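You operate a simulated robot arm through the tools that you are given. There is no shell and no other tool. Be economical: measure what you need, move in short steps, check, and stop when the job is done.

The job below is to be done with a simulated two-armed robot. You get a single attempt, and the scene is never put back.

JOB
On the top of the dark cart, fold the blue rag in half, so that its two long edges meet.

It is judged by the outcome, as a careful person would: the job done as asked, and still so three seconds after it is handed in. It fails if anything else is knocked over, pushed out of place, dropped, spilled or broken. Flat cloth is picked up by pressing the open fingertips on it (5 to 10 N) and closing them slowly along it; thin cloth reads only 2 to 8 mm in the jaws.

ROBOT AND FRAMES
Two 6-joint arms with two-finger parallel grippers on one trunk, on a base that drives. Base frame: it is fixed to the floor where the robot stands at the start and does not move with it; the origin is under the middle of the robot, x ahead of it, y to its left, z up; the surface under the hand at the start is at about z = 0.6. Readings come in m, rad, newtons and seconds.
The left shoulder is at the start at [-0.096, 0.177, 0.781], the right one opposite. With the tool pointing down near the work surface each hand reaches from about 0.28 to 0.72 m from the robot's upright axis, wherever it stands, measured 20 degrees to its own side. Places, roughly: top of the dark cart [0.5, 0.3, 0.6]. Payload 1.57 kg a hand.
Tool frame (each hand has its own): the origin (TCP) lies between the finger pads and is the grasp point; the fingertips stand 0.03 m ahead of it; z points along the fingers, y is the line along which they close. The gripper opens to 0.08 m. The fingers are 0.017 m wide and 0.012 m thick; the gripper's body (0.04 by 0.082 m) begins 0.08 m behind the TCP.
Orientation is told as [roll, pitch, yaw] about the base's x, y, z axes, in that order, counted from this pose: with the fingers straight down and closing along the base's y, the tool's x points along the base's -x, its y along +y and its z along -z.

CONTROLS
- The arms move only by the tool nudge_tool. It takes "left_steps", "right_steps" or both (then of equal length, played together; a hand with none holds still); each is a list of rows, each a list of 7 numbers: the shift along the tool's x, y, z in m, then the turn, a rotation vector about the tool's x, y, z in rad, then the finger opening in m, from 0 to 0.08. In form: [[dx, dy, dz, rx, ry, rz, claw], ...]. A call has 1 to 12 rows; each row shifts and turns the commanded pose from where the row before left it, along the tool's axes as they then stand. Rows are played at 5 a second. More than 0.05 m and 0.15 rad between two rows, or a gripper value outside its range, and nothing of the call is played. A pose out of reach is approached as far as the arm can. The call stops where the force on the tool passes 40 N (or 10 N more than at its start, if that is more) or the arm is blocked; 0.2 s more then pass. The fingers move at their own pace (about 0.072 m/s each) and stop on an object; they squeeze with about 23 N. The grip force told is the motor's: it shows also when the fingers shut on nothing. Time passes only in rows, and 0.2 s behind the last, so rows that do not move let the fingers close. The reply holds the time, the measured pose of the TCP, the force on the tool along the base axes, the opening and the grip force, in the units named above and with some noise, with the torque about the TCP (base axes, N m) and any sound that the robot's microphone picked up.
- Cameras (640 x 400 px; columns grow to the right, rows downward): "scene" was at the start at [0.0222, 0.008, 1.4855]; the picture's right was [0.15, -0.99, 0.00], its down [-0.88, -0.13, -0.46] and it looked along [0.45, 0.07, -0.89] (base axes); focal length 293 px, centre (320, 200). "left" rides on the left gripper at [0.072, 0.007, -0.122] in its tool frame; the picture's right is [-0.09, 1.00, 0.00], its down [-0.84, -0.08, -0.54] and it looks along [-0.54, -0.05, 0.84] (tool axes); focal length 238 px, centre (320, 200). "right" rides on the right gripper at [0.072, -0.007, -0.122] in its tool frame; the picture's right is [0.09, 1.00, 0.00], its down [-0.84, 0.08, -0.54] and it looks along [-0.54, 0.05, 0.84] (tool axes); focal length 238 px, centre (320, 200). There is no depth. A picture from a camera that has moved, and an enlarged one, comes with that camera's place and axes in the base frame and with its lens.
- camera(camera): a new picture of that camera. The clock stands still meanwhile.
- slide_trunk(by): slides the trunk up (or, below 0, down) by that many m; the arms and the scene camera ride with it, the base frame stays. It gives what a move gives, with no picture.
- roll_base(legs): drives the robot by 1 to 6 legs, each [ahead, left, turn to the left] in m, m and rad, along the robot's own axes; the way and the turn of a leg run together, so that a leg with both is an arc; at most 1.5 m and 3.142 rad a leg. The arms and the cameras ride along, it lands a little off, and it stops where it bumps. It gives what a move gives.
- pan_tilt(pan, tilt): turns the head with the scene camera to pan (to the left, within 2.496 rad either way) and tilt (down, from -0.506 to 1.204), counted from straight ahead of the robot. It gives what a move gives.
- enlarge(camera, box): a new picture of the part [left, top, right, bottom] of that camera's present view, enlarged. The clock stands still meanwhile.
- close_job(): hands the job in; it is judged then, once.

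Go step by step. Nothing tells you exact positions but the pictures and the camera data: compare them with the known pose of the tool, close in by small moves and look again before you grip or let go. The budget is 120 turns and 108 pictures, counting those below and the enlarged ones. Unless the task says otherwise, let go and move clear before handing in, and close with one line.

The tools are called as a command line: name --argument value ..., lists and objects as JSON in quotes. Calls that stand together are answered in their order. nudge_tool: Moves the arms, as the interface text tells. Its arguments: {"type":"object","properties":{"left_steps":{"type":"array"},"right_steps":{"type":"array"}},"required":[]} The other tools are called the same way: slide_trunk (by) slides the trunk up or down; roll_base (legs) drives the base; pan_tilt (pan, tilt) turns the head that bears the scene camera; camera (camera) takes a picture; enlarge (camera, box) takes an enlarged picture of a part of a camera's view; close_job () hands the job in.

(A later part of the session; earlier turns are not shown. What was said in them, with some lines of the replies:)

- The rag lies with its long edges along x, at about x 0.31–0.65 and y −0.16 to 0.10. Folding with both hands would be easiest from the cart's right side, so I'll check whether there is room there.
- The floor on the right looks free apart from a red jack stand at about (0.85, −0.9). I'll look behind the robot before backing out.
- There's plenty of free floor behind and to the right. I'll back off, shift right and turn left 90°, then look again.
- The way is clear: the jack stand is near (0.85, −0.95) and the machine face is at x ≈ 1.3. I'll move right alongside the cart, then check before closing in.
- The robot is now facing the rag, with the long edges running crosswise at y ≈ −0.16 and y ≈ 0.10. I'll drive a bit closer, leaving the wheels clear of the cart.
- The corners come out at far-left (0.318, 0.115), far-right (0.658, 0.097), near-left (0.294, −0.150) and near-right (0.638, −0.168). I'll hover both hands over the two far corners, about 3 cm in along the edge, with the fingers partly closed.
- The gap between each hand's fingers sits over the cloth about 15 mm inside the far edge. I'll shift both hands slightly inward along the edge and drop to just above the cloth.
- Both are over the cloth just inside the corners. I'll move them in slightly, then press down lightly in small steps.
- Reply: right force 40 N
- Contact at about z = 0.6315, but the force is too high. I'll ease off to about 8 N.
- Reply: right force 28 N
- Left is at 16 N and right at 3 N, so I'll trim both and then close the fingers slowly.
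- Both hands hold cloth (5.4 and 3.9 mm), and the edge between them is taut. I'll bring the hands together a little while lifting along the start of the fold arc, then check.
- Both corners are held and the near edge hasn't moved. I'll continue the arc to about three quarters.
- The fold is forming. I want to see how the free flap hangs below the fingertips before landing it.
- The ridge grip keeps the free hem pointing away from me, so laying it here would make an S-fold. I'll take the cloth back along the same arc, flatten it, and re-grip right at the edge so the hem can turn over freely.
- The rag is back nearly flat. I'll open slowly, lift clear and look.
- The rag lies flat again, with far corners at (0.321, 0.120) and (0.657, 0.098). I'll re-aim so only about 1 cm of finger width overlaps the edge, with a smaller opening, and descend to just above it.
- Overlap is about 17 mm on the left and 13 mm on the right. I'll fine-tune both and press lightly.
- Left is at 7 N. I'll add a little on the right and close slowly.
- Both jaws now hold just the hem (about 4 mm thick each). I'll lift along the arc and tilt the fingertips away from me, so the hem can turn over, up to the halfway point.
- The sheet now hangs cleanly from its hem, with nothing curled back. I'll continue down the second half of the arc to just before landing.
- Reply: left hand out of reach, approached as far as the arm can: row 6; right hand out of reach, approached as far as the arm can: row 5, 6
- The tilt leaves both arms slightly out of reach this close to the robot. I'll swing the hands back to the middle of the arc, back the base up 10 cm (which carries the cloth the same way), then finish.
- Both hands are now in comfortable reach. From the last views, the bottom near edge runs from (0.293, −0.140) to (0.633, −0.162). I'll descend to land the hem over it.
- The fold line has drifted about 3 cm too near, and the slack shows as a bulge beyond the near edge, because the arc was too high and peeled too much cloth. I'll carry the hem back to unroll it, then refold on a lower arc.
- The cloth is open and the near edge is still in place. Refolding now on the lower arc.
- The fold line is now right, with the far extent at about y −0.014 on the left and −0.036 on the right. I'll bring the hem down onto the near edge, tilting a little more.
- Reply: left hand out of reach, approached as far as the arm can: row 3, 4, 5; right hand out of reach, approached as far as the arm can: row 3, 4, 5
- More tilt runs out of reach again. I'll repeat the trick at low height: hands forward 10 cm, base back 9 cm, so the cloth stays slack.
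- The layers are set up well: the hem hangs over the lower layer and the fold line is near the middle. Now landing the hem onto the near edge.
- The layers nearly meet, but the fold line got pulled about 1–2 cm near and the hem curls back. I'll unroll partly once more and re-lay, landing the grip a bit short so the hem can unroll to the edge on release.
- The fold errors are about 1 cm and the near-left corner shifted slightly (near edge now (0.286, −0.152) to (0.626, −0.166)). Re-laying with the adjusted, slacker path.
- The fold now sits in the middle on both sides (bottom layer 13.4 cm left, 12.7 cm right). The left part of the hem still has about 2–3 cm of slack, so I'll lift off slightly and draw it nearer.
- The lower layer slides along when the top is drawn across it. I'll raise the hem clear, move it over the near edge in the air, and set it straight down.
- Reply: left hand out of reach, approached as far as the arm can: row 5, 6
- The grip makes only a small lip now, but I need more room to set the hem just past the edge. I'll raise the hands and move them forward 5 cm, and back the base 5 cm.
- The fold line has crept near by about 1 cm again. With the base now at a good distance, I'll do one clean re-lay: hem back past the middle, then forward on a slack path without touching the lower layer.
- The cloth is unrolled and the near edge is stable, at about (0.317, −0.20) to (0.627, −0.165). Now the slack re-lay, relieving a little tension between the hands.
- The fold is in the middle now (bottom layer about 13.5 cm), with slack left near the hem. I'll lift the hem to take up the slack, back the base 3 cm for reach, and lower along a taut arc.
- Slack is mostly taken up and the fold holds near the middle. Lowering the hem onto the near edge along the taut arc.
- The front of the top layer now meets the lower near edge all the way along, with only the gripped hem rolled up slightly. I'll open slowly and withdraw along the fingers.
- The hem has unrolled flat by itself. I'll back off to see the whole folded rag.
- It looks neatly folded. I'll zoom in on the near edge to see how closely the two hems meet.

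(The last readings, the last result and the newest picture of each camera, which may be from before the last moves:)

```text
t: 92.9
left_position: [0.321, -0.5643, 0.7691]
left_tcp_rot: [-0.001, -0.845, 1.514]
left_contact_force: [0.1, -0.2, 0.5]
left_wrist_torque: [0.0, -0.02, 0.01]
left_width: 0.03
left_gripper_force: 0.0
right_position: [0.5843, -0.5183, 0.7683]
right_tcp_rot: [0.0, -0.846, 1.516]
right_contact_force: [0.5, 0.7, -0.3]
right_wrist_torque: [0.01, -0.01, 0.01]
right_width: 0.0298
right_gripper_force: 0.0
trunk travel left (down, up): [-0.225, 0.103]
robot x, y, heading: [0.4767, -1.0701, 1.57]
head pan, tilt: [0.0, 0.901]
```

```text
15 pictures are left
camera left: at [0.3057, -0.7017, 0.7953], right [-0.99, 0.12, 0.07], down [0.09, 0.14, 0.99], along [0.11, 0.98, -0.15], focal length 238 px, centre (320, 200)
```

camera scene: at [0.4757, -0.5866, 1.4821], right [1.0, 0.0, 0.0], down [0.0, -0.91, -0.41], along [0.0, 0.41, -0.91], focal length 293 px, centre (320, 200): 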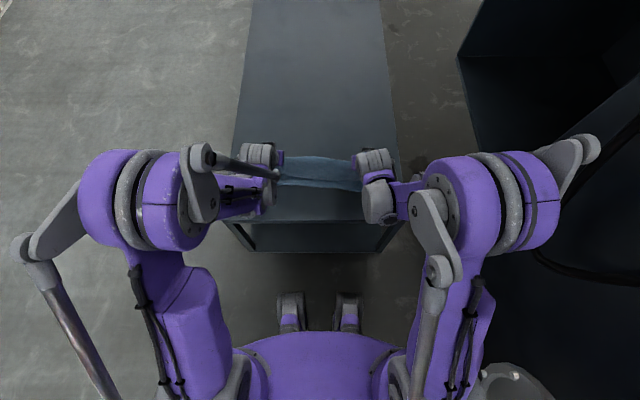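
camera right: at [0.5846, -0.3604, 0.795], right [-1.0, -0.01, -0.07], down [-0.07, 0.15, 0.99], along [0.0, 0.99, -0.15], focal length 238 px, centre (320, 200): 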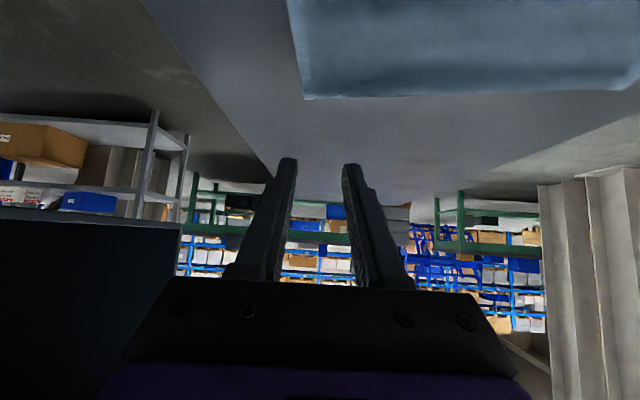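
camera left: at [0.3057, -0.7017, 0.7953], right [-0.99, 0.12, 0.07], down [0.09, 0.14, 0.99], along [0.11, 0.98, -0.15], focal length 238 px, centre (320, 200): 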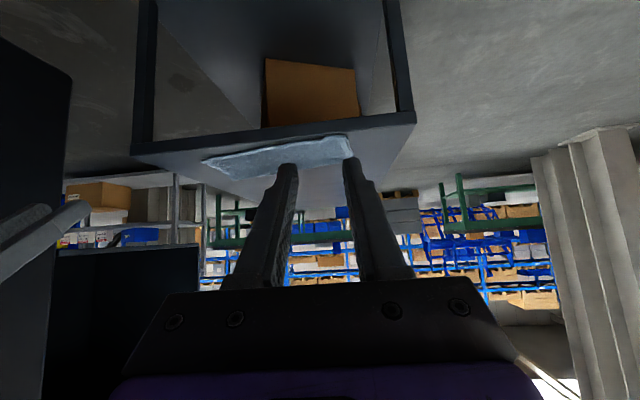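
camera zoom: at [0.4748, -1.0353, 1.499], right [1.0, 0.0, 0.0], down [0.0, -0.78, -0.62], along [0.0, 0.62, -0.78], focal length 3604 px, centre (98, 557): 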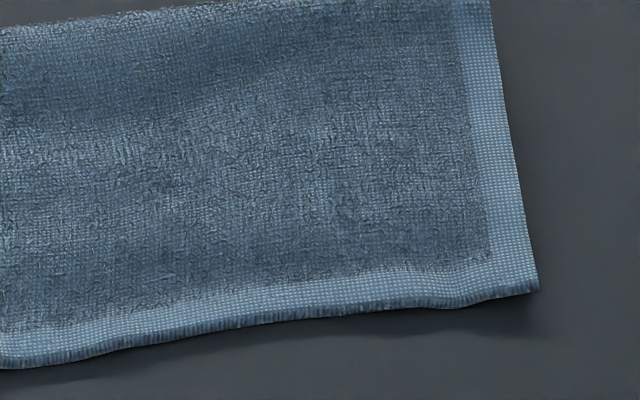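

The fold is neat, but the top hem overhangs the lower one by about 1.7 cm on the left and 3 cm on the right. The overhang lies directly on the cart, so I can grip only the top hem and re-lay it; I'll straighten the hands, align them to the hem and return.

nudge_tool --left_steps '[[0, 0, 0, 0, 0.141, 0, 0.03], [0, 0, 0, 0, 0.141, 0, 0.03], [0, 0, 0, 0, 0.141, 0, 0.03], [0, 0, 0, 0, 0.141, 0, 0.03], [0, 0, 0, 0, 0.141, 0, 0.03], [0, 0, 0, 0, 0.141, 0, 0.03], [0, 0, 0, 0, 0, -0.1, 0.03], [0, 0, 0, 0, 0, -0.1, 0.03], [0, 0, 0, 0, 0, 0, 0.03]]' --right_steps '[[0, 0, 0, 0, 0.141, 0, 0.03], [0, 0, 0, 0, 0.141, 0, 0.03], [0, 0, 0, 0, 0.141, 0, 0.03], [0, 0, 0, 0, 0.141, 0, 0.03], [0, 0, 0, 0, 0.141, 0, 0.03], [0, 0, 0, 0, 0.141, 0, 0.03], [0, 0, 0, 0, 0, -0.1, 0.03], [0, 0, 0, 0, 0, -0.1, 0.03], [0, 0, 0, 0, 0, 0, 0.03]]'

roll_base --legs '[[0.34, 0, 0]]'

pan_tilt --pan 0 --tilt 1.15

camera --camera "left"

camera --camera "right"

```text
t: 94.9
left_position: [0.3219, -0.5636, 0.7686]
left_tcp_rot: [-0.001, 0.0, 1.713]
left_contact_force: [-0.9, -0.2, 0.0]
left_wrist_torque: [0.02, -0.01, 0.05]
left_width: 0.03
left_gripper_force: 0.0
right_position: [0.5844, -0.5187, 0.7691]
right_tcp_rot: [-0.002, 0.0, 1.714]
right_contact_force: [-0.6, -0.1, 1.3]
right_wrist_torque: [-0.03, -0.01, 0.01]
right_width: 0.0301
right_gripper_force: 0.0
trunk travel left (down, up): [-0.225, 0.103]
robot x, y, heading: [0.4759, -1.0659, 1.565]
head pan, tilt: [0.0, 0.901]
```

```text
t: 97.2
left_position: [0.3214, -0.2249, 0.7701]
left_tcp_rot: [0.0, 0.003, 1.714]
left_contact_force: [-0.6, 1.2, 0.0]
left_wrist_torque: [0.0, -0.01, 0.0]
left_width: 0.0299
left_gripper_force: 0.1
right_position: [0.5861, -0.1792, 0.7674]
right_tcp_rot: [0.0, -0.001, 1.715]
right_contact_force: [0.6, -0.3, 0.8]
right_wrist_torque: [-0.04, 0.01, -0.02]
right_width: 0.0301
right_gripper_force: 0.1
trunk travel left (down, up): [-0.225, 0.103]
robot x, y, heading: [0.4748, -0.7317, 1.567]
head pan, tilt: [0.0, 0.901]
```

```text
t: 97.9
left_position: [0.3228, -0.2247, 0.7694]
left_tcp_rot: [0.0, -0.001, 1.714]
left_contact_force: [-0.8, 0.4, -0.3]
left_wrist_torque: [0.0, -0.01, -0.01]
left_width: 0.0299
left_gripper_force: 0.0
right_position: [0.5861, -0.1794, 0.7686]
right_tcp_rot: [0.001, -0.001, 1.716]
right_contact_force: [0.3, 0.2, 0.4]
right_wrist_torque: [-0.02, -0.04, 0.01]
right_width: 0.0298
right_gripper_force: 0.1
trunk travel left (down, up): [-0.225, 0.103]
robot x, y, heading: [0.4789, -0.73, 1.566]
head pan, tilt: [0.0, 1.15]
```

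```text
14 pictures are left
camera left: at [0.3252, -0.2967, 0.8901], right [-1.0, -0.05, 0.0], down [-0.04, 0.84, 0.54], along [-0.03, 0.54, -0.84], focal length 238 px, centre (320, 200)
```

left: 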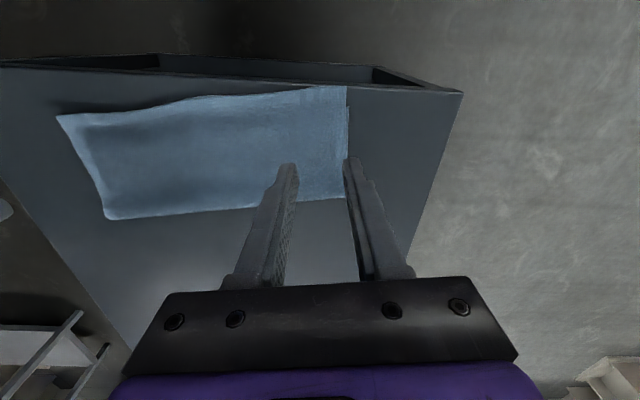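

```text
13 pictures are left
camera right: at [0.603, -0.2504, 0.89], right [-0.97, -0.23, 0.0], down [-0.2, 0.82, 0.54], along [-0.13, 0.53, -0.84], focal length 238 px, centre (320, 200)
```

right: 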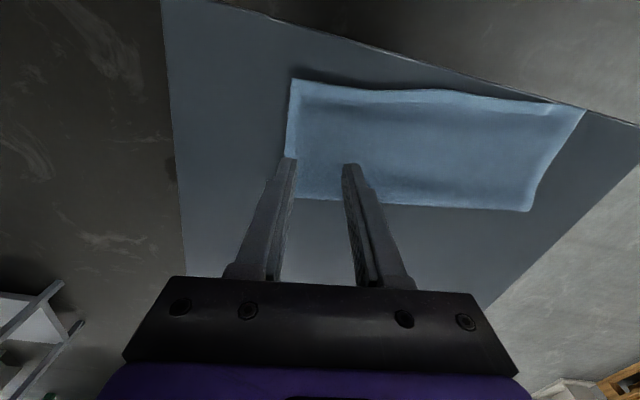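

The hem runs from (0.290, −0.260) to (0.627, −0.213), and the lower edge lies 2–4 cm behind it. I'll place both hands on the overhang only, just above the cloth.

nudge_tool --left_steps '[[0.0133, 0.0034, 0.03, 0, 0, 0, 0.03], [0.0133, 0.0033, 0.03, 0, 0, 0, 0.03], [0, 0, 0.03, 0, 0, 0, 0.03], [0, 0, 0.02, 0, 0, 0, 0.03], [0, 0, 0.015, 0, 0, 0, 0.03], [0, 0, 0, 0, 0, 0, 0.03], [0, 0, 0, 0, 0, 0, 0.03]]' --right_steps '[[0.0174, -0.003, 0.03, 0, 0, 0, 0.03], [0.0174, -0.0029, 0.03, 0, 0, 0, 0.03], [0, 0, 0.03, 0, 0, 0, 0.03], [0, 0, 0.02, 0, 0, 0, 0.03], [0, 0, 0.015, 0, 0, 0, 0.03], [0, 0, 0, 0, 0, 0, 0.03], [0, 0, 0, 0, 0, 0, 0.03]]'

enlarge --camera "left" --box '[200, 60, 440, 210]'

enlarge --camera "right" --box '[200, 60, 440, 210]'

```text
t: 99.5
left_position: [0.32, -0.2519, 0.6433]
left_tcp_rot: [0.0, 0.0, 1.714]
left_contact_force: [-0.1, 0.1, -0.2]
left_wrist_torque: [0.0, 0.0, -0.01]
left_width: 0.03
left_gripper_force: 0.0
right_position: [0.5967, -0.2137, 0.6447]
right_tcp_rot: [0.002, -0.002, 1.715]
right_contact_force: [0.1, -0.2, -0.5]
right_wrist_torque: [0.01, -0.03, -0.02]
right_width: 0.0301
right_gripper_force: 0.0
trunk travel left (down, up): [-0.225, 0.103]
robot x, y, heading: [0.4728, -0.7315, 1.564]
head pan, tilt: [0.0, 1.15]
```

```text
2.67 times, centred on (320, 135) of left
camera zoom: at [0.3223, -0.3233, 0.7642], right [-1.0, -0.05, 0.0], down [-0.04, 0.84, 0.54], along [-0.03, 0.54, -0.84], focal length 636 px, centre (320, 373)
```

zoom: 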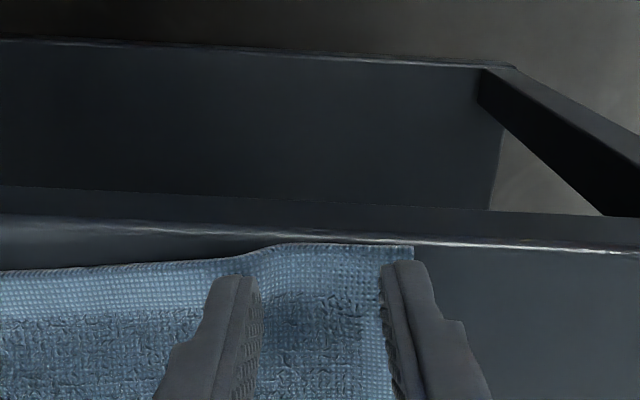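

```text
2.67 times, centred on (320, 135) of right
camera zoom: at [0.6149, -0.2843, 0.7652], right [-0.97, -0.23, 0.0], down [-0.2, 0.82, 0.54], along [-0.13, 0.53, -0.84], focal length 636 px, centre (320, 373)
```

zoom: 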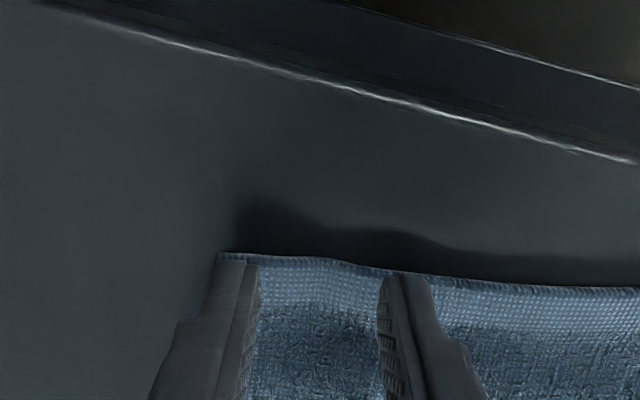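

Both hands are on the overhanging hem only. Nudging them inward and pressing lightly.

nudge_tool --left_steps '[[0.003, -0.005, 0.004, 0, 0, 0, 0.03], [0, 0, 0.004, 0, 0, 0, 0.03], [0, 0, 0.002, 0, 0, 0, 0.03], [0, 0, 0.001, 0, 0, 0, 0.03], [0, 0, 0, 0, 0, 0, 0.03]]' --right_steps '[[0, 0.005, 0.005, 0, 0, 0, 0.03], [0, 0, 0.004, 0, 0, 0, 0.03], [0, 0, 0.002, 0, 0, 0, 0.03], [0, 0, 0.001, 0, 0, 0, 0.03], [0, 0, 0, 0, 0, 0, 0.03]]'

```text
t: 100.7
left_position: [0.3261, -0.2548, 0.6342]
left_tcp_rot: [0.001, -0.001, 1.715]
left_contact_force: [0.2, -0.1, 1.4]
left_wrist_torque: [0.02, 0.04, 0.01]
left_width: 0.03
left_gripper_force: 0.1
right_position: [0.5922, -0.2132, 0.6323]
right_tcp_rot: [0.0, -0.003, 1.714]
right_contact_force: [1.1, 3.5, 19.5]
right_wrist_torque: [0.15, 0.0, -0.04]
right_width: 0.03
right_gripper_force: 0.0
trunk travel left (down, up): [-0.225, 0.103]
robot x, y, heading: [0.4751, -0.7297, 1.57]
head pan, tilt: [0.0, 1.15]
```

nudge_tool --left_steps '[[0, 0, 0.0015, 0, 0, 0, 0.03], [0, 0, 0, 0, 0, 0, 0.03]]' --right_steps '[[0, 0, -0.0016, 0, 0, 0, 0.03], [0, 0, 0, 0, 0, 0, 0.03]]'

```text
t: 101.3
left_position: [0.3256, -0.256, 0.6326]
left_tcp_rot: [-0.001, 0.0, 1.714]
left_contact_force: [1.8, 3.0, 11.1]
left_wrist_torque: [0.12, -0.05, 0.01]
left_width: 0.0299
left_gripper_force: 0.2
right_position: [0.59, -0.2147, 0.6325]
right_tcp_rot: [-0.001, -0.001, 1.716]
right_contact_force: [-0.8, 1.4, 4.6]
right_wrist_torque: [0.03, 0.01, 0.0]
right_width: 0.0303
right_gripper_force: 0.1
trunk travel left (down, up): [-0.225, 0.103]
robot x, y, heading: [0.4774, -0.7326, 1.571]
head pan, tilt: [0.0, 1.15]
```

nudge_tool --left_steps '[[0, 0, -0.0003, 0, 0, 0, 0.03], [0, 0, 0, 0, 0, 0, 0.026], [0, 0, 0, 0, 0, 0, 0.022], [0, 0, 0, 0, 0, 0, 0.018], [0, 0, 0, 0, 0, 0, 0.014], [0, 0, 0, 0, 0, 0, 0.01], [0, 0, 0, 0, 0, 0, 0.006], [0, 0, 0, 0, 0, 0, 0.003], [0, 0, 0, 0, 0, 0, 0.0], [0, 0, 0, 0, 0, 0, 0.0], [0, 0, 0, 0, 0, 0, 0.0]]' --right_steps '[[0, 0, 0.0004, 0, 0, 0, 0.03], [0, 0, 0, 0, 0, 0, 0.026], [0, 0, 0, 0, 0, 0, 0.022], [0, 0, 0, 0, 0, 0, 0.018], [0, 0, 0, 0, 0, 0, 0.014], [0, 0, 0, 0, 0, 0, 0.01], [0, 0, 0, 0, 0, 0, 0.006], [0, 0, 0, 0, 0, 0, 0.003], [0, 0, 0, 0, 0, 0, 0.0], [0, 0, 0, 0, 0, 0, 0.0], [0, 0, 0, 0, 0, 0, 0.0]]'

```text
t: 103.7
left_position: [0.3252, -0.2562, 0.633]
left_tcp_rot: [-0.002, 0.001, 1.715]
left_contact_force: [11.4, 0.8, 6.7]
left_wrist_torque: [0.06, -0.31, -0.03]
left_width: 0.0036
left_gripper_force: 22.7
right_position: [0.5917, -0.2133, 0.6331]
right_tcp_rot: [0.001, 0.0, 1.718]
right_contact_force: [-10.8, -1.9, 5.2]
right_wrist_torque: [0.01, 0.32, 0.02]
right_width: 0.0036
right_gripper_force: 22.8
trunk travel left (down, up): [-0.225, 0.103]
robot x, y, heading: [0.4741, -0.7284, 1.565]
head pan, tilt: [0.0, 1.15]
```

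Both hands hold just the top hem. Lifting it, with a little slack between the hands, and moving it away from me while the base rolls 10 cm forward.

nudge_tool --left_steps '[[0, -0.003, -0.004, 0, 0, 0, 0], [-0.01, -0.001, -0.012, 0, 0, 0, 0], [-0.012, 0, -0.012, 0, 0, 0, 0], [-0.018, 0, -0.012, 0, 0, 0, 0], [0, 0, 0, 0, 0, 0, 0]]' --right_steps '[[0, 0.003, -0.004, 0, 0, 0, 0], [-0.01, 0.001, -0.012, 0, 0, 0, 0], [-0.012, 0, -0.012, 0, 0, 0, 0], [-0.018, 0, -0.012, 0, 0, 0, 0], [0, 0, 0, 0, 0, 0, 0]]'

roll_base --legs '[[0.1, 0, 0]]'

nudge_tool --left_steps '[[-0.019, 0.0024, 0, 0, 0, 0, 0], [-0.019, 0.0024, 0, 0, 0, 0, 0], [-0.019, 0.0024, 0, 0, 0, 0, 0], [-0.02, 0.0024, 0, 0, 0, 0, 0], [-0.02, 0.0024, 0, 0, 0, 0, 0], [0, 0, 0, 0, 0, 0, 0]]' --right_steps '[[-0.022, 0.0024, 0, 0, 0, 0, 0], [-0.022, 0.0024, 0, 0, 0, 0, 0], [-0.022, 0.0024, 0, 0, 0, 0, 0], [-0.022, 0.0024, 0, 0, 0, 0, 0], [-0.022, 0.0024, 0, 0, 0, 0, 0], [0, 0, 0, 0, 0, 0, 0]]'

enlarge --camera "scene" --box '[220, 80, 420, 205]'

```text
t: 104.9
left_position: [0.3242, -0.2148, 0.6728]
left_tcp_rot: [-0.002, -0.001, 1.715]
left_contact_force: [3.3, 0.6, 0.3]
left_wrist_torque: [0.02, -0.08, -0.01]
left_width: 0.0036
left_gripper_force: 23.2
right_position: [0.5829, -0.175, 0.6744]
right_tcp_rot: [0.001, 0.001, 1.713]
right_contact_force: [-2.5, -0.6, -0.5]
right_wrist_torque: [-0.02, 0.08, -0.02]
right_width: 0.0037
right_gripper_force: 22.9
trunk travel left (down, up): [-0.225, 0.103]
robot x, y, heading: [0.4779, -0.7293, 1.564]
head pan, tilt: [0.0, 1.15]
```

```text
t: 106.1
left_position: [0.3222, -0.1157, 0.672]
left_tcp_rot: [0.0, 0.001, 1.715]
left_contact_force: [3.1, 0.9, 0.1]
left_wrist_torque: [0.02, -0.08, -0.03]
left_width: 0.0035
left_gripper_force: 23.1
right_position: [0.5816, -0.0756, 0.6711]
right_tcp_rot: [0.0, 0.004, 1.715]
right_contact_force: [-3.0, -0.7, -0.8]
right_wrist_torque: [-0.04, 0.06, 0.02]
right_width: 0.0037
right_gripper_force: 23.3
trunk travel left (down, up): [-0.225, 0.103]
robot x, y, heading: [0.4759, -0.6303, 1.575]
head pan, tilt: [0.0, 1.15]
```

```text
t: 107.5
left_position: [0.2981, -0.0213, 0.6711]
left_tcp_rot: [0.0, 0.001, 1.714]
left_contact_force: [1.9, 1.0, -0.2]
left_wrist_torque: [0.02, -0.1, -0.06]
left_width: 0.0038
left_gripper_force: 23.2
right_position: [0.552, 0.0311, 0.672]
right_tcp_rot: [0.0, -0.001, 1.72]
right_contact_force: [-3.3, -0.3, 0.1]
right_wrist_torque: [0.01, 0.08, 0.02]
right_width: 0.0036
right_gripper_force: 22.9
trunk travel left (down, up): [-0.225, 0.103]
robot x, y, heading: [0.4753, -0.6313, 1.569]
head pan, tilt: [0.0, 1.15]
```

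```text
3.20 times, centred on (320, 142) of scene
camera zoom: at [0.4759, -0.6136, 1.4821], right [1.0, 0.0, 0.0], down [0.0, -0.91, -0.41], along [0.0, 0.41, -0.91], focal length 937 px, centre (320, 384)
```

zoom: 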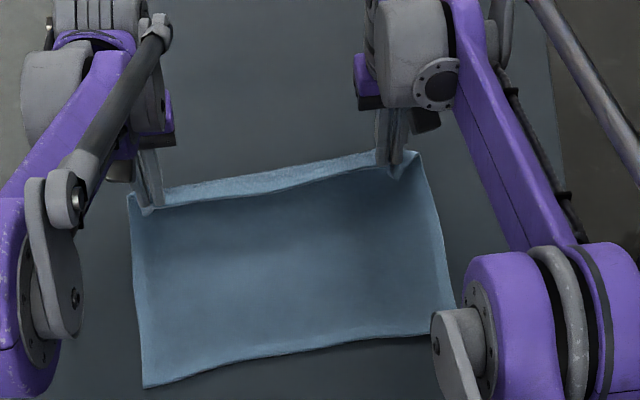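

The lower layer is laid flat again, with its near edge from (0.294, −0.22) to (0.617, −0.157). This grip lets the cloth trail naturally behind the fingers, so I'll re-lay on a low, slack path.

nudge_tool --left_steps '[[0.024, 0, -0.004, 0, 0, 0, 0], [0.028, 0, -0.004, 0, 0, 0, 0], [0.028, 0, 0, 0, 0, 0, 0], [0.027, 0, 0, 0, 0, 0, 0], [0.024, 0, 0.004, 0, 0, 0, 0], [0.02, 0, 0.008, 0, 0, 0, 0], [0.016, 0, 0.01, 0, 0, 0, 0], [0.012, 0, 0.006, 0, 0, 0, 0], [0, 0, 0, 0, 0, 0, 0]]' --right_steps '[[0.024, 0, -0.004, 0, 0, 0, 0], [0.028, 0, -0.004, 0, 0, 0, 0], [0.028, 0, 0, 0, 0, 0, 0], [0.027, 0, 0, 0, 0, 0, 0], [0.024, 0, 0.004, 0, 0, 0, 0], [0.02, 0, 0.008, 0, 0, 0, 0], [0.016, 0, 0.01, 0, 0, 0, 0], [0.012, 0, 0.006, 0, 0, 0, 0], [0, 0, 0, 0, 0, 0, 0]]'

camera --camera "left"

camera --camera "right"

enlarge --camera "scene" --box '[220, 100, 420, 225]'

```text
t: 109.5
left_position: [0.3238, -0.1999, 0.6511]
left_tcp_rot: [0.0, 0.0, 1.717]
left_contact_force: [4.2, 1.9, 0.2]
left_wrist_torque: [0.03, -0.11, -0.03]
left_width: 0.0038
left_gripper_force: 23.1
right_position: [0.5804, -0.146, 0.6529]
right_tcp_rot: [0.0, 0.001, 1.716]
right_contact_force: [-4.2, -1.3, 0.2]
right_wrist_torque: [-0.01, 0.11, 0.0]
right_width: 0.0034
right_gripper_force: 22.7
trunk travel left (down, up): [-0.225, 0.103]
robot x, y, heading: [0.4751, -0.6337, 1.57]
head pan, tilt: [0.0, 1.15]
```

```text
9 pictures are left
camera left: at [0.3258, -0.2712, 0.7719], right [-1.0, -0.05, 0.0], down [-0.04, 0.84, 0.54], along [-0.03, 0.54, -0.84], focal length 238 px, centre (320, 200)
```

left: 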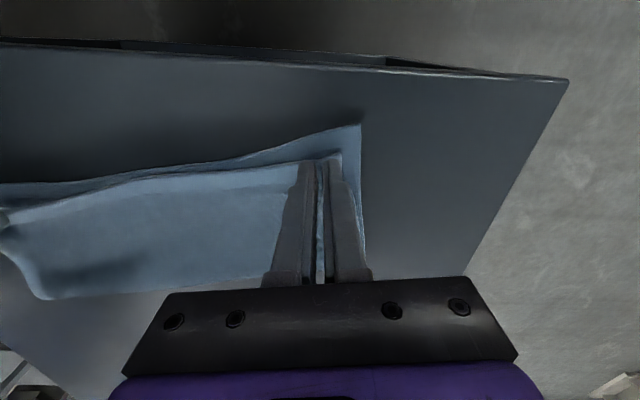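

```text
8 pictures are left
camera right: at [0.598, -0.2168, 0.7732], right [-0.97, -0.24, 0.0], down [-0.2, 0.82, 0.54], along [-0.13, 0.53, -0.84], focal length 238 px, centre (320, 200)
```

right: 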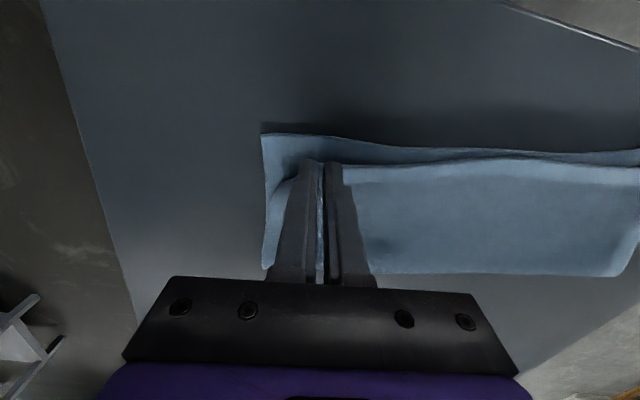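

```text
3.20 times, centred on (320, 162) of scene
camera zoom: at [0.4759, -0.6128, 1.4821], right [1.0, 0.0, 0.0], down [0.0, -0.91, -0.41], along [0.0, 0.41, -0.91], focal length 937 px, centre (320, 320)
```

zoom: 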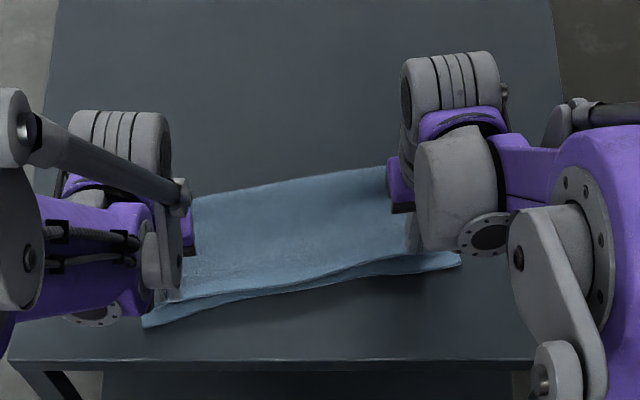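

This lay is clean: no bulge, and the lower layer hasn't moved. The hem is about 1.5 cm short of the lower edge, so I'll finish the last bit down onto it.

nudge_tool --left_steps '[[0.006, 0, 0.001, 0, 0, 0, 0], [0.006, 0, 0.003, 0, 0, 0, 0], [0.004, 0, 0.005, 0, 0, 0, 0], [0, 0, 0.004, 0, 0, 0, 0], [0, 0, 0, 0, 0, 0, 0]]' --right_steps '[[0.005, 0, 0.001, 0, 0, 0, 0], [0.005, 0, 0.004, 0, 0, 0, 0], [0.003, 0, 0.005, 0, 0, 0, 0], [0, 0, 0.005, 0, 0, 0, 0], [0, 0, 0, 0, 0, 0, 0]]'

enlarge --camera "left" --box '[160, 80, 400, 230]'

enlarge --camera "right" --box '[240, 80, 480, 230]'

```text
t: 110.7
left_position: [0.3239, -0.2142, 0.6374]
left_tcp_rot: [-0.001, 0.001, 1.715]
left_contact_force: [3.4, 1.3, 0.5]
left_wrist_torque: [0.01, -0.16, -0.02]
left_width: 0.0039
left_gripper_force: 23.2
right_position: [0.5818, -0.1587, 0.6367]
right_tcp_rot: [0.001, 0.0, 1.717]
right_contact_force: [-3.4, -0.4, 4.1]
right_wrist_torque: [-0.02, 0.14, -0.01]
right_width: 0.0037
right_gripper_force: 22.8
trunk travel left (down, up): [-0.225, 0.103]
robot x, y, heading: [0.4736, -0.631, 1.568]
head pan, tilt: [0.0, 1.15]
```

```text
2.67 times, centred on (280, 155) of left
camera zoom: at [0.3277, -0.2856, 0.7594], right [-1.0, -0.05, 0.0], down [-0.04, 0.84, 0.54], along [-0.03, 0.54, -0.84], focal length 636 px, centre (427, 320)
```

zoom: 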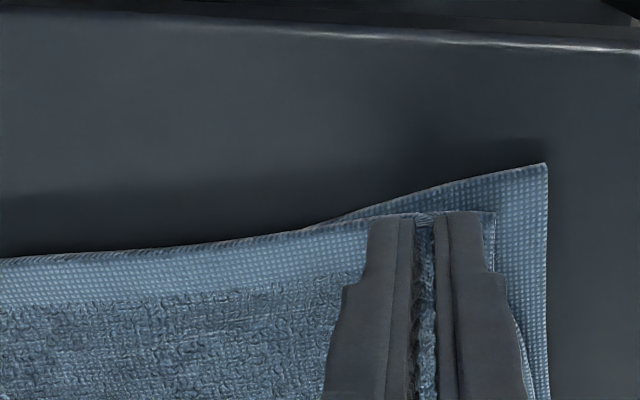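

```text
2.67 times, centred on (360, 155) of right
camera zoom: at [0.5993, -0.2295, 0.7585], right [-0.97, -0.24, 0.0], down [-0.2, 0.82, 0.54], along [-0.13, 0.53, -0.84], focal length 636 px, centre (213, 320)
```

zoom: 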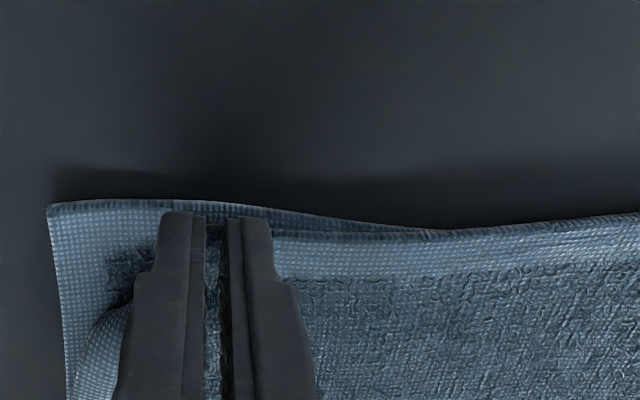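

The hems now coincide along the middle and are within about 1 cm at the left corner. A last small pull on the left, then open slowly and lift straight up.

nudge_tool --left_steps '[[0.004, 0, -0.001, 0, 0, 0, 0], [0.003, 0.001, 0, 0, 0, 0, 0], [0, 0.001, 0.003, 0, 0, 0, 0], [0, 0, 0, 0, 0, 0, 0.008], [0, 0, 0, 0, 0, 0, 0.016], [0, 0, 0, 0, 0, 0, 0.024], [0, 0, 0, 0, 0, 0, 0.03], [0, 0, -0.005, 0, 0, 0, 0.03], [0, 0, -0.02, 0, 0, 0, 0.03], [0, 0, -0.04, 0, 0, 0, 0.03], [0, 0, -0.04, 0, 0, 0, 0.03], [0, 0, 0, 0, 0, 0, 0.03]]' --right_steps '[[0.001, 0, -0.001, 0, 0, 0, 0], [0.001, -0.001, 0, 0, 0, 0, 0], [0, -0.001, 0.002, 0, 0, 0, 0], [0, 0, 0, 0, 0, 0, 0.008], [0, 0, 0, 0, 0, 0, 0.016], [0, 0, 0, 0, 0, 0, 0.024], [0, 0, 0, 0, 0, 0, 0.03], [0, 0, -0.005, 0, 0, 0, 0.03], [0, 0, -0.02, 0, 0, 0, 0.03], [0, 0, -0.04, 0, 0, 0, 0.03], [0, 0, -0.04, 0, 0, 0, 0.03], [0, 0, 0, 0, 0, 0, 0.03]]'

roll_base --legs '[[-0.35, 0, 0]]'

pan_tilt --pan 0 --tilt 0.95

enlarge --camera "scene" --box '[250, 110, 390, 198]'

```text
t: 113.3
left_position: [0.3241, -0.2202, 0.7425]
left_tcp_rot: [0.0, 0.002, 1.715]
left_contact_force: [-0.6, -0.1, 0.1]
left_wrist_torque: [-0.03, -0.02, 0.01]
left_width: 0.0301
left_gripper_force: 0.1
right_position: [0.5862, -0.1593, 0.7433]
right_tcp_rot: [0.0, -0.002, 1.715]
right_contact_force: [-0.6, 0.3, 0.0]
right_wrist_torque: [0.0, 0.0, 0.01]
right_width: 0.03
right_gripper_force: 0.0
trunk travel left (down, up): [-0.225, 0.103]
robot x, y, heading: [0.477, -0.6324, 1.571]
head pan, tilt: [0.0, 1.15]
```

```text
t: 115.5
left_position: [0.3239, -0.571, 0.7425]
left_tcp_rot: [0.0, 0.0, 1.713]
left_contact_force: [-0.1, -0.4, 0.1]
left_wrist_torque: [0.03, 0.01, 0.02]
left_width: 0.0298
left_gripper_force: 0.0
right_position: [0.5862, -0.5088, 0.7429]
right_tcp_rot: [0.001, 0.0, 1.713]
right_contact_force: [-0.2, -0.3, -0.1]
right_wrist_torque: [0.02, 0.05, -0.01]
right_width: 0.0301
right_gripper_force: 0.1
trunk travel left (down, up): [-0.225, 0.103]
robot x, y, heading: [0.4754, -0.9778, 1.565]
head pan, tilt: [0.0, 1.15]
```

```text
t: 116.3
left_position: [0.3243, -0.5702, 0.7426]
left_tcp_rot: [0.0, -0.001, 1.714]
left_contact_force: [-0.7, -0.3, 0.2]
left_wrist_torque: [0.0, -0.03, -0.02]
left_width: 0.0299
left_gripper_force: 0.1
right_position: [0.5852, -0.5082, 0.7428]
right_tcp_rot: [-0.001, 0.0, 1.713]
right_contact_force: [-1.2, 1.1, 0.1]
right_wrist_torque: [0.01, 0.01, 0.01]
right_width: 0.0299
right_gripper_force: 0.1
trunk travel left (down, up): [-0.225, 0.103]
robot x, y, heading: [0.4779, -0.9826, 1.563]
head pan, tilt: [0.0, 0.949]
```

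```text
4.55 times, centred on (320, 154) of scene
camera zoom: at [0.475, -0.9483, 1.4953], right [1.0, 0.0, 0.0], down [0.0, -0.81, -0.58], along [0.0, 0.58, -0.81], focal length 1331 px, centre (320, 409)
```

zoom: 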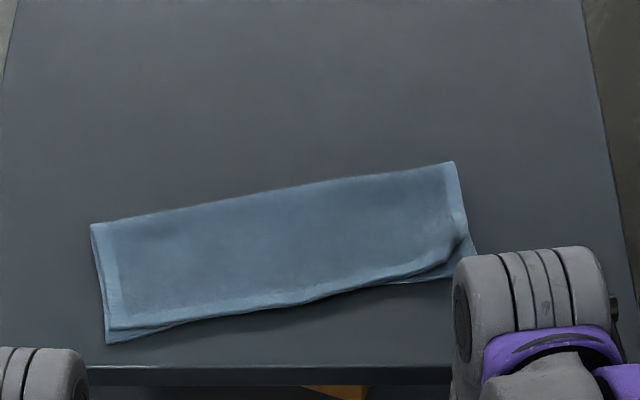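

The fold looks good, though the right corner is hidden. I'll back off a bit more and check both corners.

roll_base --legs '[[-0.15, 0, 0]]'

enlarge --camera "scene" --box '[265, 100, 375, 169]'

```text
t: 117.7
left_position: [0.3237, -0.7212, 0.7428]
left_tcp_rot: [0.0, -0.001, 1.714]
left_contact_force: [-1.0, -0.1, 0.4]
left_wrist_torque: [0.0, -0.01, -0.02]
left_width: 0.0301
left_gripper_force: 0.1
right_position: [0.5844, -0.6585, 0.7433]
right_tcp_rot: [0.0, 0.001, 1.716]
right_contact_force: [-0.1, -1.3, 1.1]
right_wrist_torque: [0.0, -0.02, -0.01]
right_width: 0.03
right_gripper_force: 0.1
trunk travel left (down, up): [-0.225, 0.103]
robot x, y, heading: [0.4754, -1.1284, 1.565]
head pan, tilt: [0.0, 0.949]
```

```text
5.80 times, centred on (320, 134) of scene
camera zoom: at [0.4745, -1.0998, 1.4954], right [1.0, 0.0, 0.0], down [0.0, -0.81, -0.58], along [0.0, 0.58, -0.81], focal length 1697 px, centre (320, 580)
```

zoom: 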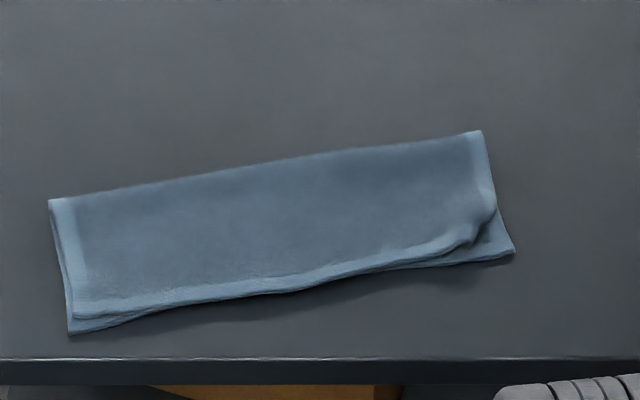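

enlarge --camera "scene" --box '[332, 122, 364, 142]'

```text
16.00 times, centred on (348, 132) of scene
camera zoom: at [0.4745, -1.0998, 1.4954], right [1.0, 0.0, 0.0], down [0.0, -0.81, -0.58], along [0.0, 0.58, -0.81], focal length 4685 px, centre (-128, 1288)
```

zoom: 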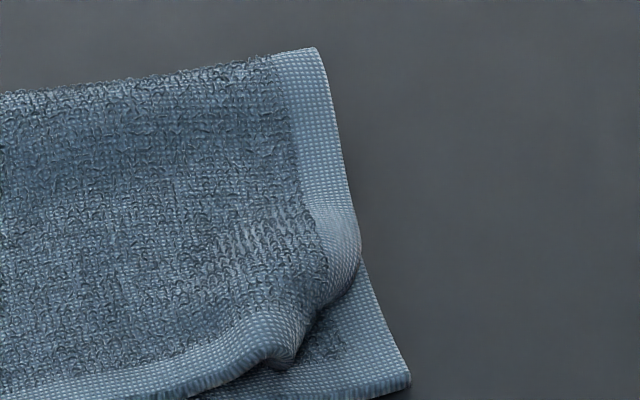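

The top layer's right corner is tucked under by about 3 cm; everything else meets well. I'll return with the right hand only, turned along that crease, to lift it and let the corner drop out.

roll_base --legs '[[0.45, 0, 0]]'

nudge_tool --right_steps '[[0, 0, 0, 0, 0, -0.149, 0.026], [0, 0, 0, 0, 0, -0.149, 0.026], [0, 0, 0, 0, 0, -0.149, 0.026], [0, 0, 0, 0, 0, -0.149, 0.026], [0, 0, 0, 0, 0, -0.149, 0.026], [0, 0, 0, 0, 0, -0.147, 0.026], [0, 0, 0, 0, 0, 0, 0.026]]'

```text
t: 120.4
left_position: [0.3254, -0.2654, 0.7428]
left_tcp_rot: [-0.002, 0.003, 1.714]
left_contact_force: [-0.1, -0.1, 0.3]
left_wrist_torque: [0.02, 0.01, -0.02]
left_width: 0.03
left_gripper_force: 0.0
right_position: [0.5851, -0.2038, 0.7424]
right_tcp_rot: [0.001, 0.0, 1.715]
right_contact_force: [0.0, 0.7, -0.5]
right_wrist_torque: [-0.04, 0.03, 0.02]
right_width: 0.0299
right_gripper_force: 0.0
trunk travel left (down, up): [-0.225, 0.103]
robot x, y, heading: [0.4753, -0.672, 1.569]
head pan, tilt: [0.0, 0.949]
```

```text
t: 122.0
left_position: [0.3243, -0.2646, 0.7419]
left_tcp_rot: [-0.001, 0.003, 1.717]
left_contact_force: [0.6, -0.3, -0.3]
left_wrist_torque: [0.0, 0.0, 0.01]
left_width: 0.0299
left_gripper_force: 0.1
right_position: [0.585, -0.2024, 0.7432]
right_tcp_rot: [-0.001, 0.0, 2.611]
right_contact_force: [-0.2, -0.4, 1.6]
right_wrist_torque: [0.02, 0.02, 0.01]
right_width: 0.0259
right_gripper_force: 0.2
trunk travel left (down, up): [-0.225, 0.103]
robot x, y, heading: [0.477, -0.6742, 1.569]
head pan, tilt: [0.0, 0.949]
```

Right hand is aligned with the crease; moving above its middle and looking.

nudge_tool --right_steps '[[-0.0087, -0.0212, 0.02, 0, 0, 0, 0.026], [-0.0087, -0.0212, 0.02, 0, 0, 0, 0.026], [-0.0087, -0.0211, 0.02, 0, 0, 0, 0.026], [0, 0, 0.02, 0, 0, 0, 0.026], [0, 0, 0.01, 0, 0, 0, 0.026], [0, 0, 0, 0, 0, 0, 0.026], [0, 0, 0, 0, 0, 0, 0.026]]'

enlarge --camera "right" --box '[200, 60, 440, 210]'

```text
t: 123.6
left_position: [0.3255, -0.2642, 0.743]
left_tcp_rot: [0.001, -0.001, 1.713]
left_contact_force: [0.8, -0.3, -0.1]
left_wrist_torque: [0.01, -0.02, -0.06]
left_width: 0.0301
left_gripper_force: 0.1
right_position: [0.5955, -0.1347, 0.6526]
right_tcp_rot: [-0.001, 0.001, 2.607]
right_contact_force: [-0.1, -1.0, -0.5]
right_wrist_torque: [-0.01, 0.0, 0.0]
right_width: 0.0262
right_gripper_force: 0.0
trunk travel left (down, up): [-0.225, 0.103]
robot x, y, heading: [0.4788, -0.6746, 1.57]
head pan, tilt: [0.0, 0.949]
```

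```text
2.67 times, centred on (320, 135) of right
camera zoom: at [0.6607, -0.1675, 0.7736], right [-0.43, -0.9, 0.0], down [-0.76, 0.36, 0.54], along [-0.49, 0.23, -0.84], focal length 636 px, centre (320, 373)
```

zoom: 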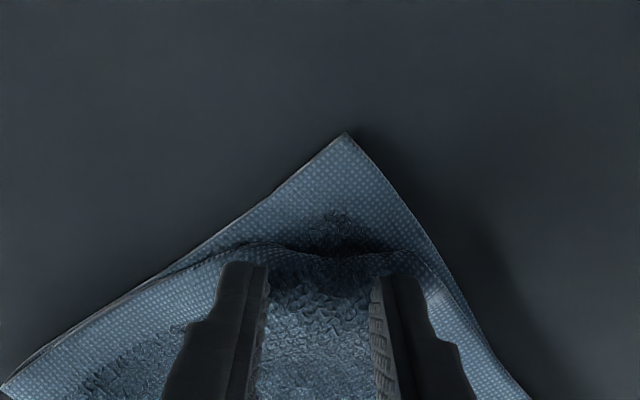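

Well aligned over the tucked crease. Pressing gently.

nudge_tool --right_steps '[[0.004, 0, 0.005, 0, 0, 0, 0.026], [0, 0, 0.005, 0, 0, 0, 0.026], [0, 0, 0.002, 0, 0, 0, 0.026], [0, 0, 0.0015, 0, 0, 0, 0.026], [0, 0, 0, 0, 0, 0, 0.026]]'

```text
t: 124.8
left_position: [0.3255, -0.2645, 0.7423]
left_tcp_rot: [0.001, 0.001, 1.715]
left_contact_force: [0.5, -1.0, 0.9]
left_wrist_torque: [-0.02, 0.01, 0.01]
left_width: 0.0301
left_gripper_force: 0.1
right_position: [0.5979, -0.1377, 0.6391]
right_tcp_rot: [0.0, 0.0, 2.608]
right_contact_force: [0.4, -0.7, 3.1]
right_wrist_torque: [-0.01, 0.03, -0.02]
right_width: 0.026
right_gripper_force: 0.0
trunk travel left (down, up): [-0.225, 0.103]
robot x, y, heading: [0.4776, -0.6767, 1.569]
head pan, tilt: [0.0, 0.949]
```

nudge_tool --right_steps '[[0, 0, 0.0007, 0, 0, 0, 0.026], [0, 0, 0, 0, 0, 0, 0.022], [0, 0, 0, 0, 0, 0, 0.018], [0, 0, 0, 0, 0, 0, 0.014], [0, 0, 0, 0, 0, 0, 0.01], [0, 0, 0, 0, 0, 0, 0.006], [0, 0, 0, 0, 0, 0, 0.003], [0, 0, 0, 0, 0, 0, 0], [0, 0, 0, 0, 0, 0, 0], [0, 0, 0, 0, 0, 0, 0]]'

```text
t: 127.0
left_position: [0.3251, -0.2658, 0.7434]
left_tcp_rot: [0.0, 0.002, 1.717]
left_contact_force: [0.3, 0.6, 1.1]
left_wrist_torque: [-0.01, -0.06, 0.01]
left_width: 0.0298
left_gripper_force: 0.0
right_position: [0.5969, -0.1375, 0.6384]
right_tcp_rot: [-0.002, -0.001, 2.607]
right_contact_force: [-0.5, -0.3, 2.9]
right_wrist_torque: [-0.02, 0.01, 0.01]
right_width: 0.0054
right_gripper_force: 23.3
trunk travel left (down, up): [-0.225, 0.103]
robot x, y, heading: [0.4756, -0.6734, 1.569]
head pan, tilt: [0.0, 0.949]
```

The crease is held (5.4 mm). Lifting it so the corner can drop out, then laying it down with the corner trailing outward.

nudge_tool --right_steps '[[0, 0, -0.012, 0, 0, 0, 0], [-0.003, 0, -0.014, 0, 0, 0, 0], [-0.004, 0, -0.015, 0, 0, 0, 0], [-0.003, 0, -0.014, 0, 0, 0, 0], [0, 0, 0, 0, 0, 0, 0], [0, 0, 0, 0, 0, 0, 0], [0, 0, 0, 0, 0, 0, 0]]'

enlarge --camera "right" --box '[200, 60, 440, 210]'

```text
t: 128.6
left_position: [0.3251, -0.265, 0.7422]
left_tcp_rot: [0.0, -0.001, 1.716]
left_contact_force: [0.2, 0.2, -0.6]
left_wrist_torque: [0.0, -0.02, 0.01]
left_width: 0.03
left_gripper_force: 0.1
right_position: [0.5904, -0.1311, 0.6927]
right_tcp_rot: [-0.001, 0.001, 2.609]
right_contact_force: [-0.9, -0.5, -0.2]
right_wrist_torque: [0.0, 0.06, 0.02]
right_width: 0.0051
right_gripper_force: 22.6
trunk travel left (down, up): [-0.225, 0.103]
robot x, y, heading: [0.4751, -0.6759, 1.564]
head pan, tilt: [0.0, 0.949]
```

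```text
2.67 times, centred on (320, 135) of right
camera zoom: at [0.6558, -0.163, 0.8148], right [-0.43, -0.9, 0.0], down [-0.76, 0.36, 0.54], along [-0.49, 0.23, -0.84], focal length 636 px, centre (320, 373)
```

zoom: 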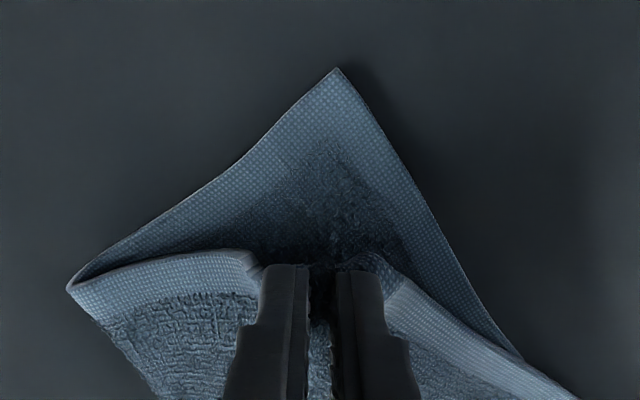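

Only the top layer is lifted. I'll lower it while drawing inward so the corner trails outward, then slide it back out low and release.

nudge_tool --right_steps '[[0, 0, 0.011, 0, 0, 0, 0], [0, 0, 0.011, 0, 0, 0, 0], [-0.008, 0, 0.007, 0, 0, 0, 0], [-0.009, 0, 0.008, 0, 0, 0, 0], [-0.009, 0, 0.008, 0, 0, 0, 0], [0, 0, -0.004, 0, 0, 0, 0], [0.008, 0, -0.003, 0, 0, 0, 0], [0.01, 0, 0, 0, 0, 0, 0], [0.01, 0, 0, 0, 0, 0, 0], [0.004, 0, 0.005, 0, 0, 0, 0], [0.003, 0, 0.005, 0, 0, 0, 0], [0, 0, 0, 0, 0, 0, 0]]'

enlarge --camera "right" --box '[200, 60, 440, 210]'

```text
t: 131.2
left_position: [0.3247, -0.2656, 0.7421]
left_tcp_rot: [0.0, 0.002, 1.714]
left_contact_force: [0.1, 1.4, 0.1]
left_wrist_torque: [0.01, 0.01, 0.01]
left_width: 0.0301
left_gripper_force: 0.0
right_position: [0.5965, -0.1364, 0.6453]
right_tcp_rot: [0.001, 0.0, 2.608]
right_contact_force: [0.2, 0.3, 0.7]
right_wrist_torque: [-0.02, -0.01, 0.02]
right_width: 0.0052
right_gripper_force: 23.0
trunk travel left (down, up): [-0.225, 0.103]
robot x, y, heading: [0.4736, -0.6764, 1.571]
head pan, tilt: [0.0, 0.949]
```

```text
refused: no pictures are left
```

No pictures remain, so I'll open gently, lift straight up and back away clear.

nudge_tool --right_steps '[[0, 0, 0, 0, 0, 0, 0.01], [0, 0, 0, 0, 0, 0, 0.018], [0, 0, 0, 0, 0, 0, 0.026], [0, 0, 0, 0, 0, 0, 0.032], [0, 0, -0.006, 0, 0, 0, 0.032], [0, 0, -0.02, 0, 0, 0, 0.032], [0, 0, -0.04, 0, 0, 0, 0.032], [0, 0, -0.04, 0, 0, 0, 0.032], [0, 0, 0, 0, 0, 0, 0.032]]'

roll_base --legs '[[-0.4, 0, 0]]'

```text
t: 133.2
left_position: [0.3257, -0.2656, 0.7419]
left_tcp_rot: [0.0, 0.001, 1.715]
left_contact_force: [-0.4, 0.0, -0.4]
left_wrist_torque: [0.03, -0.01, -0.01]
left_width: 0.0301
left_gripper_force: 0.0
right_position: [0.5987, -0.137, 0.752]
right_tcp_rot: [-0.002, -0.001, 2.607]
right_contact_force: [0.0, -1.0, -0.7]
right_wrist_torque: [0.03, -0.04, 0.03]
right_width: 0.0318
right_gripper_force: 0.0
trunk travel left (down, up): [-0.225, 0.103]
robot x, y, heading: [0.4752, -0.6741, 1.566]
head pan, tilt: [0.0, 0.949]
```

```text
t: 135.7
left_position: [0.3233, -0.6666, 0.7431]
left_tcp_rot: [-0.001, 0.0, 1.718]
left_contact_force: [-0.7, 0.6, 0.3]
left_wrist_torque: [0.01, 0.0, 0.04]
left_width: 0.0301
left_gripper_force: 0.2
right_position: [0.5982, -0.5373, 0.7518]
right_tcp_rot: [0.0, -0.001, 2.612]
right_contact_force: [0.2, 0.1, 0.7]
right_wrist_torque: [0.02, 0.0, -0.02]
right_width: 0.0319
right_gripper_force: 0.2
trunk travel left (down, up): [-0.225, 0.103]
robot x, y, heading: [0.4789, -1.075, 1.571]
head pan, tilt: [0.0, 0.949]
```

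The rag lies folded, both hands are empty and the robot is clear of the cart, so I'm handing the job in.

close_job

```text
The job is handed in.
```

The blue rag is folded in half on the cart. In my last pictures the two long edges met along the middle, and the top layer stopped about 1.5 cm short at the left corner. The top layer's right corner had tucked under by about 3 cm; I lifted and re-laid it after the pictures ran out, so I couldn't confirm it came out flat.
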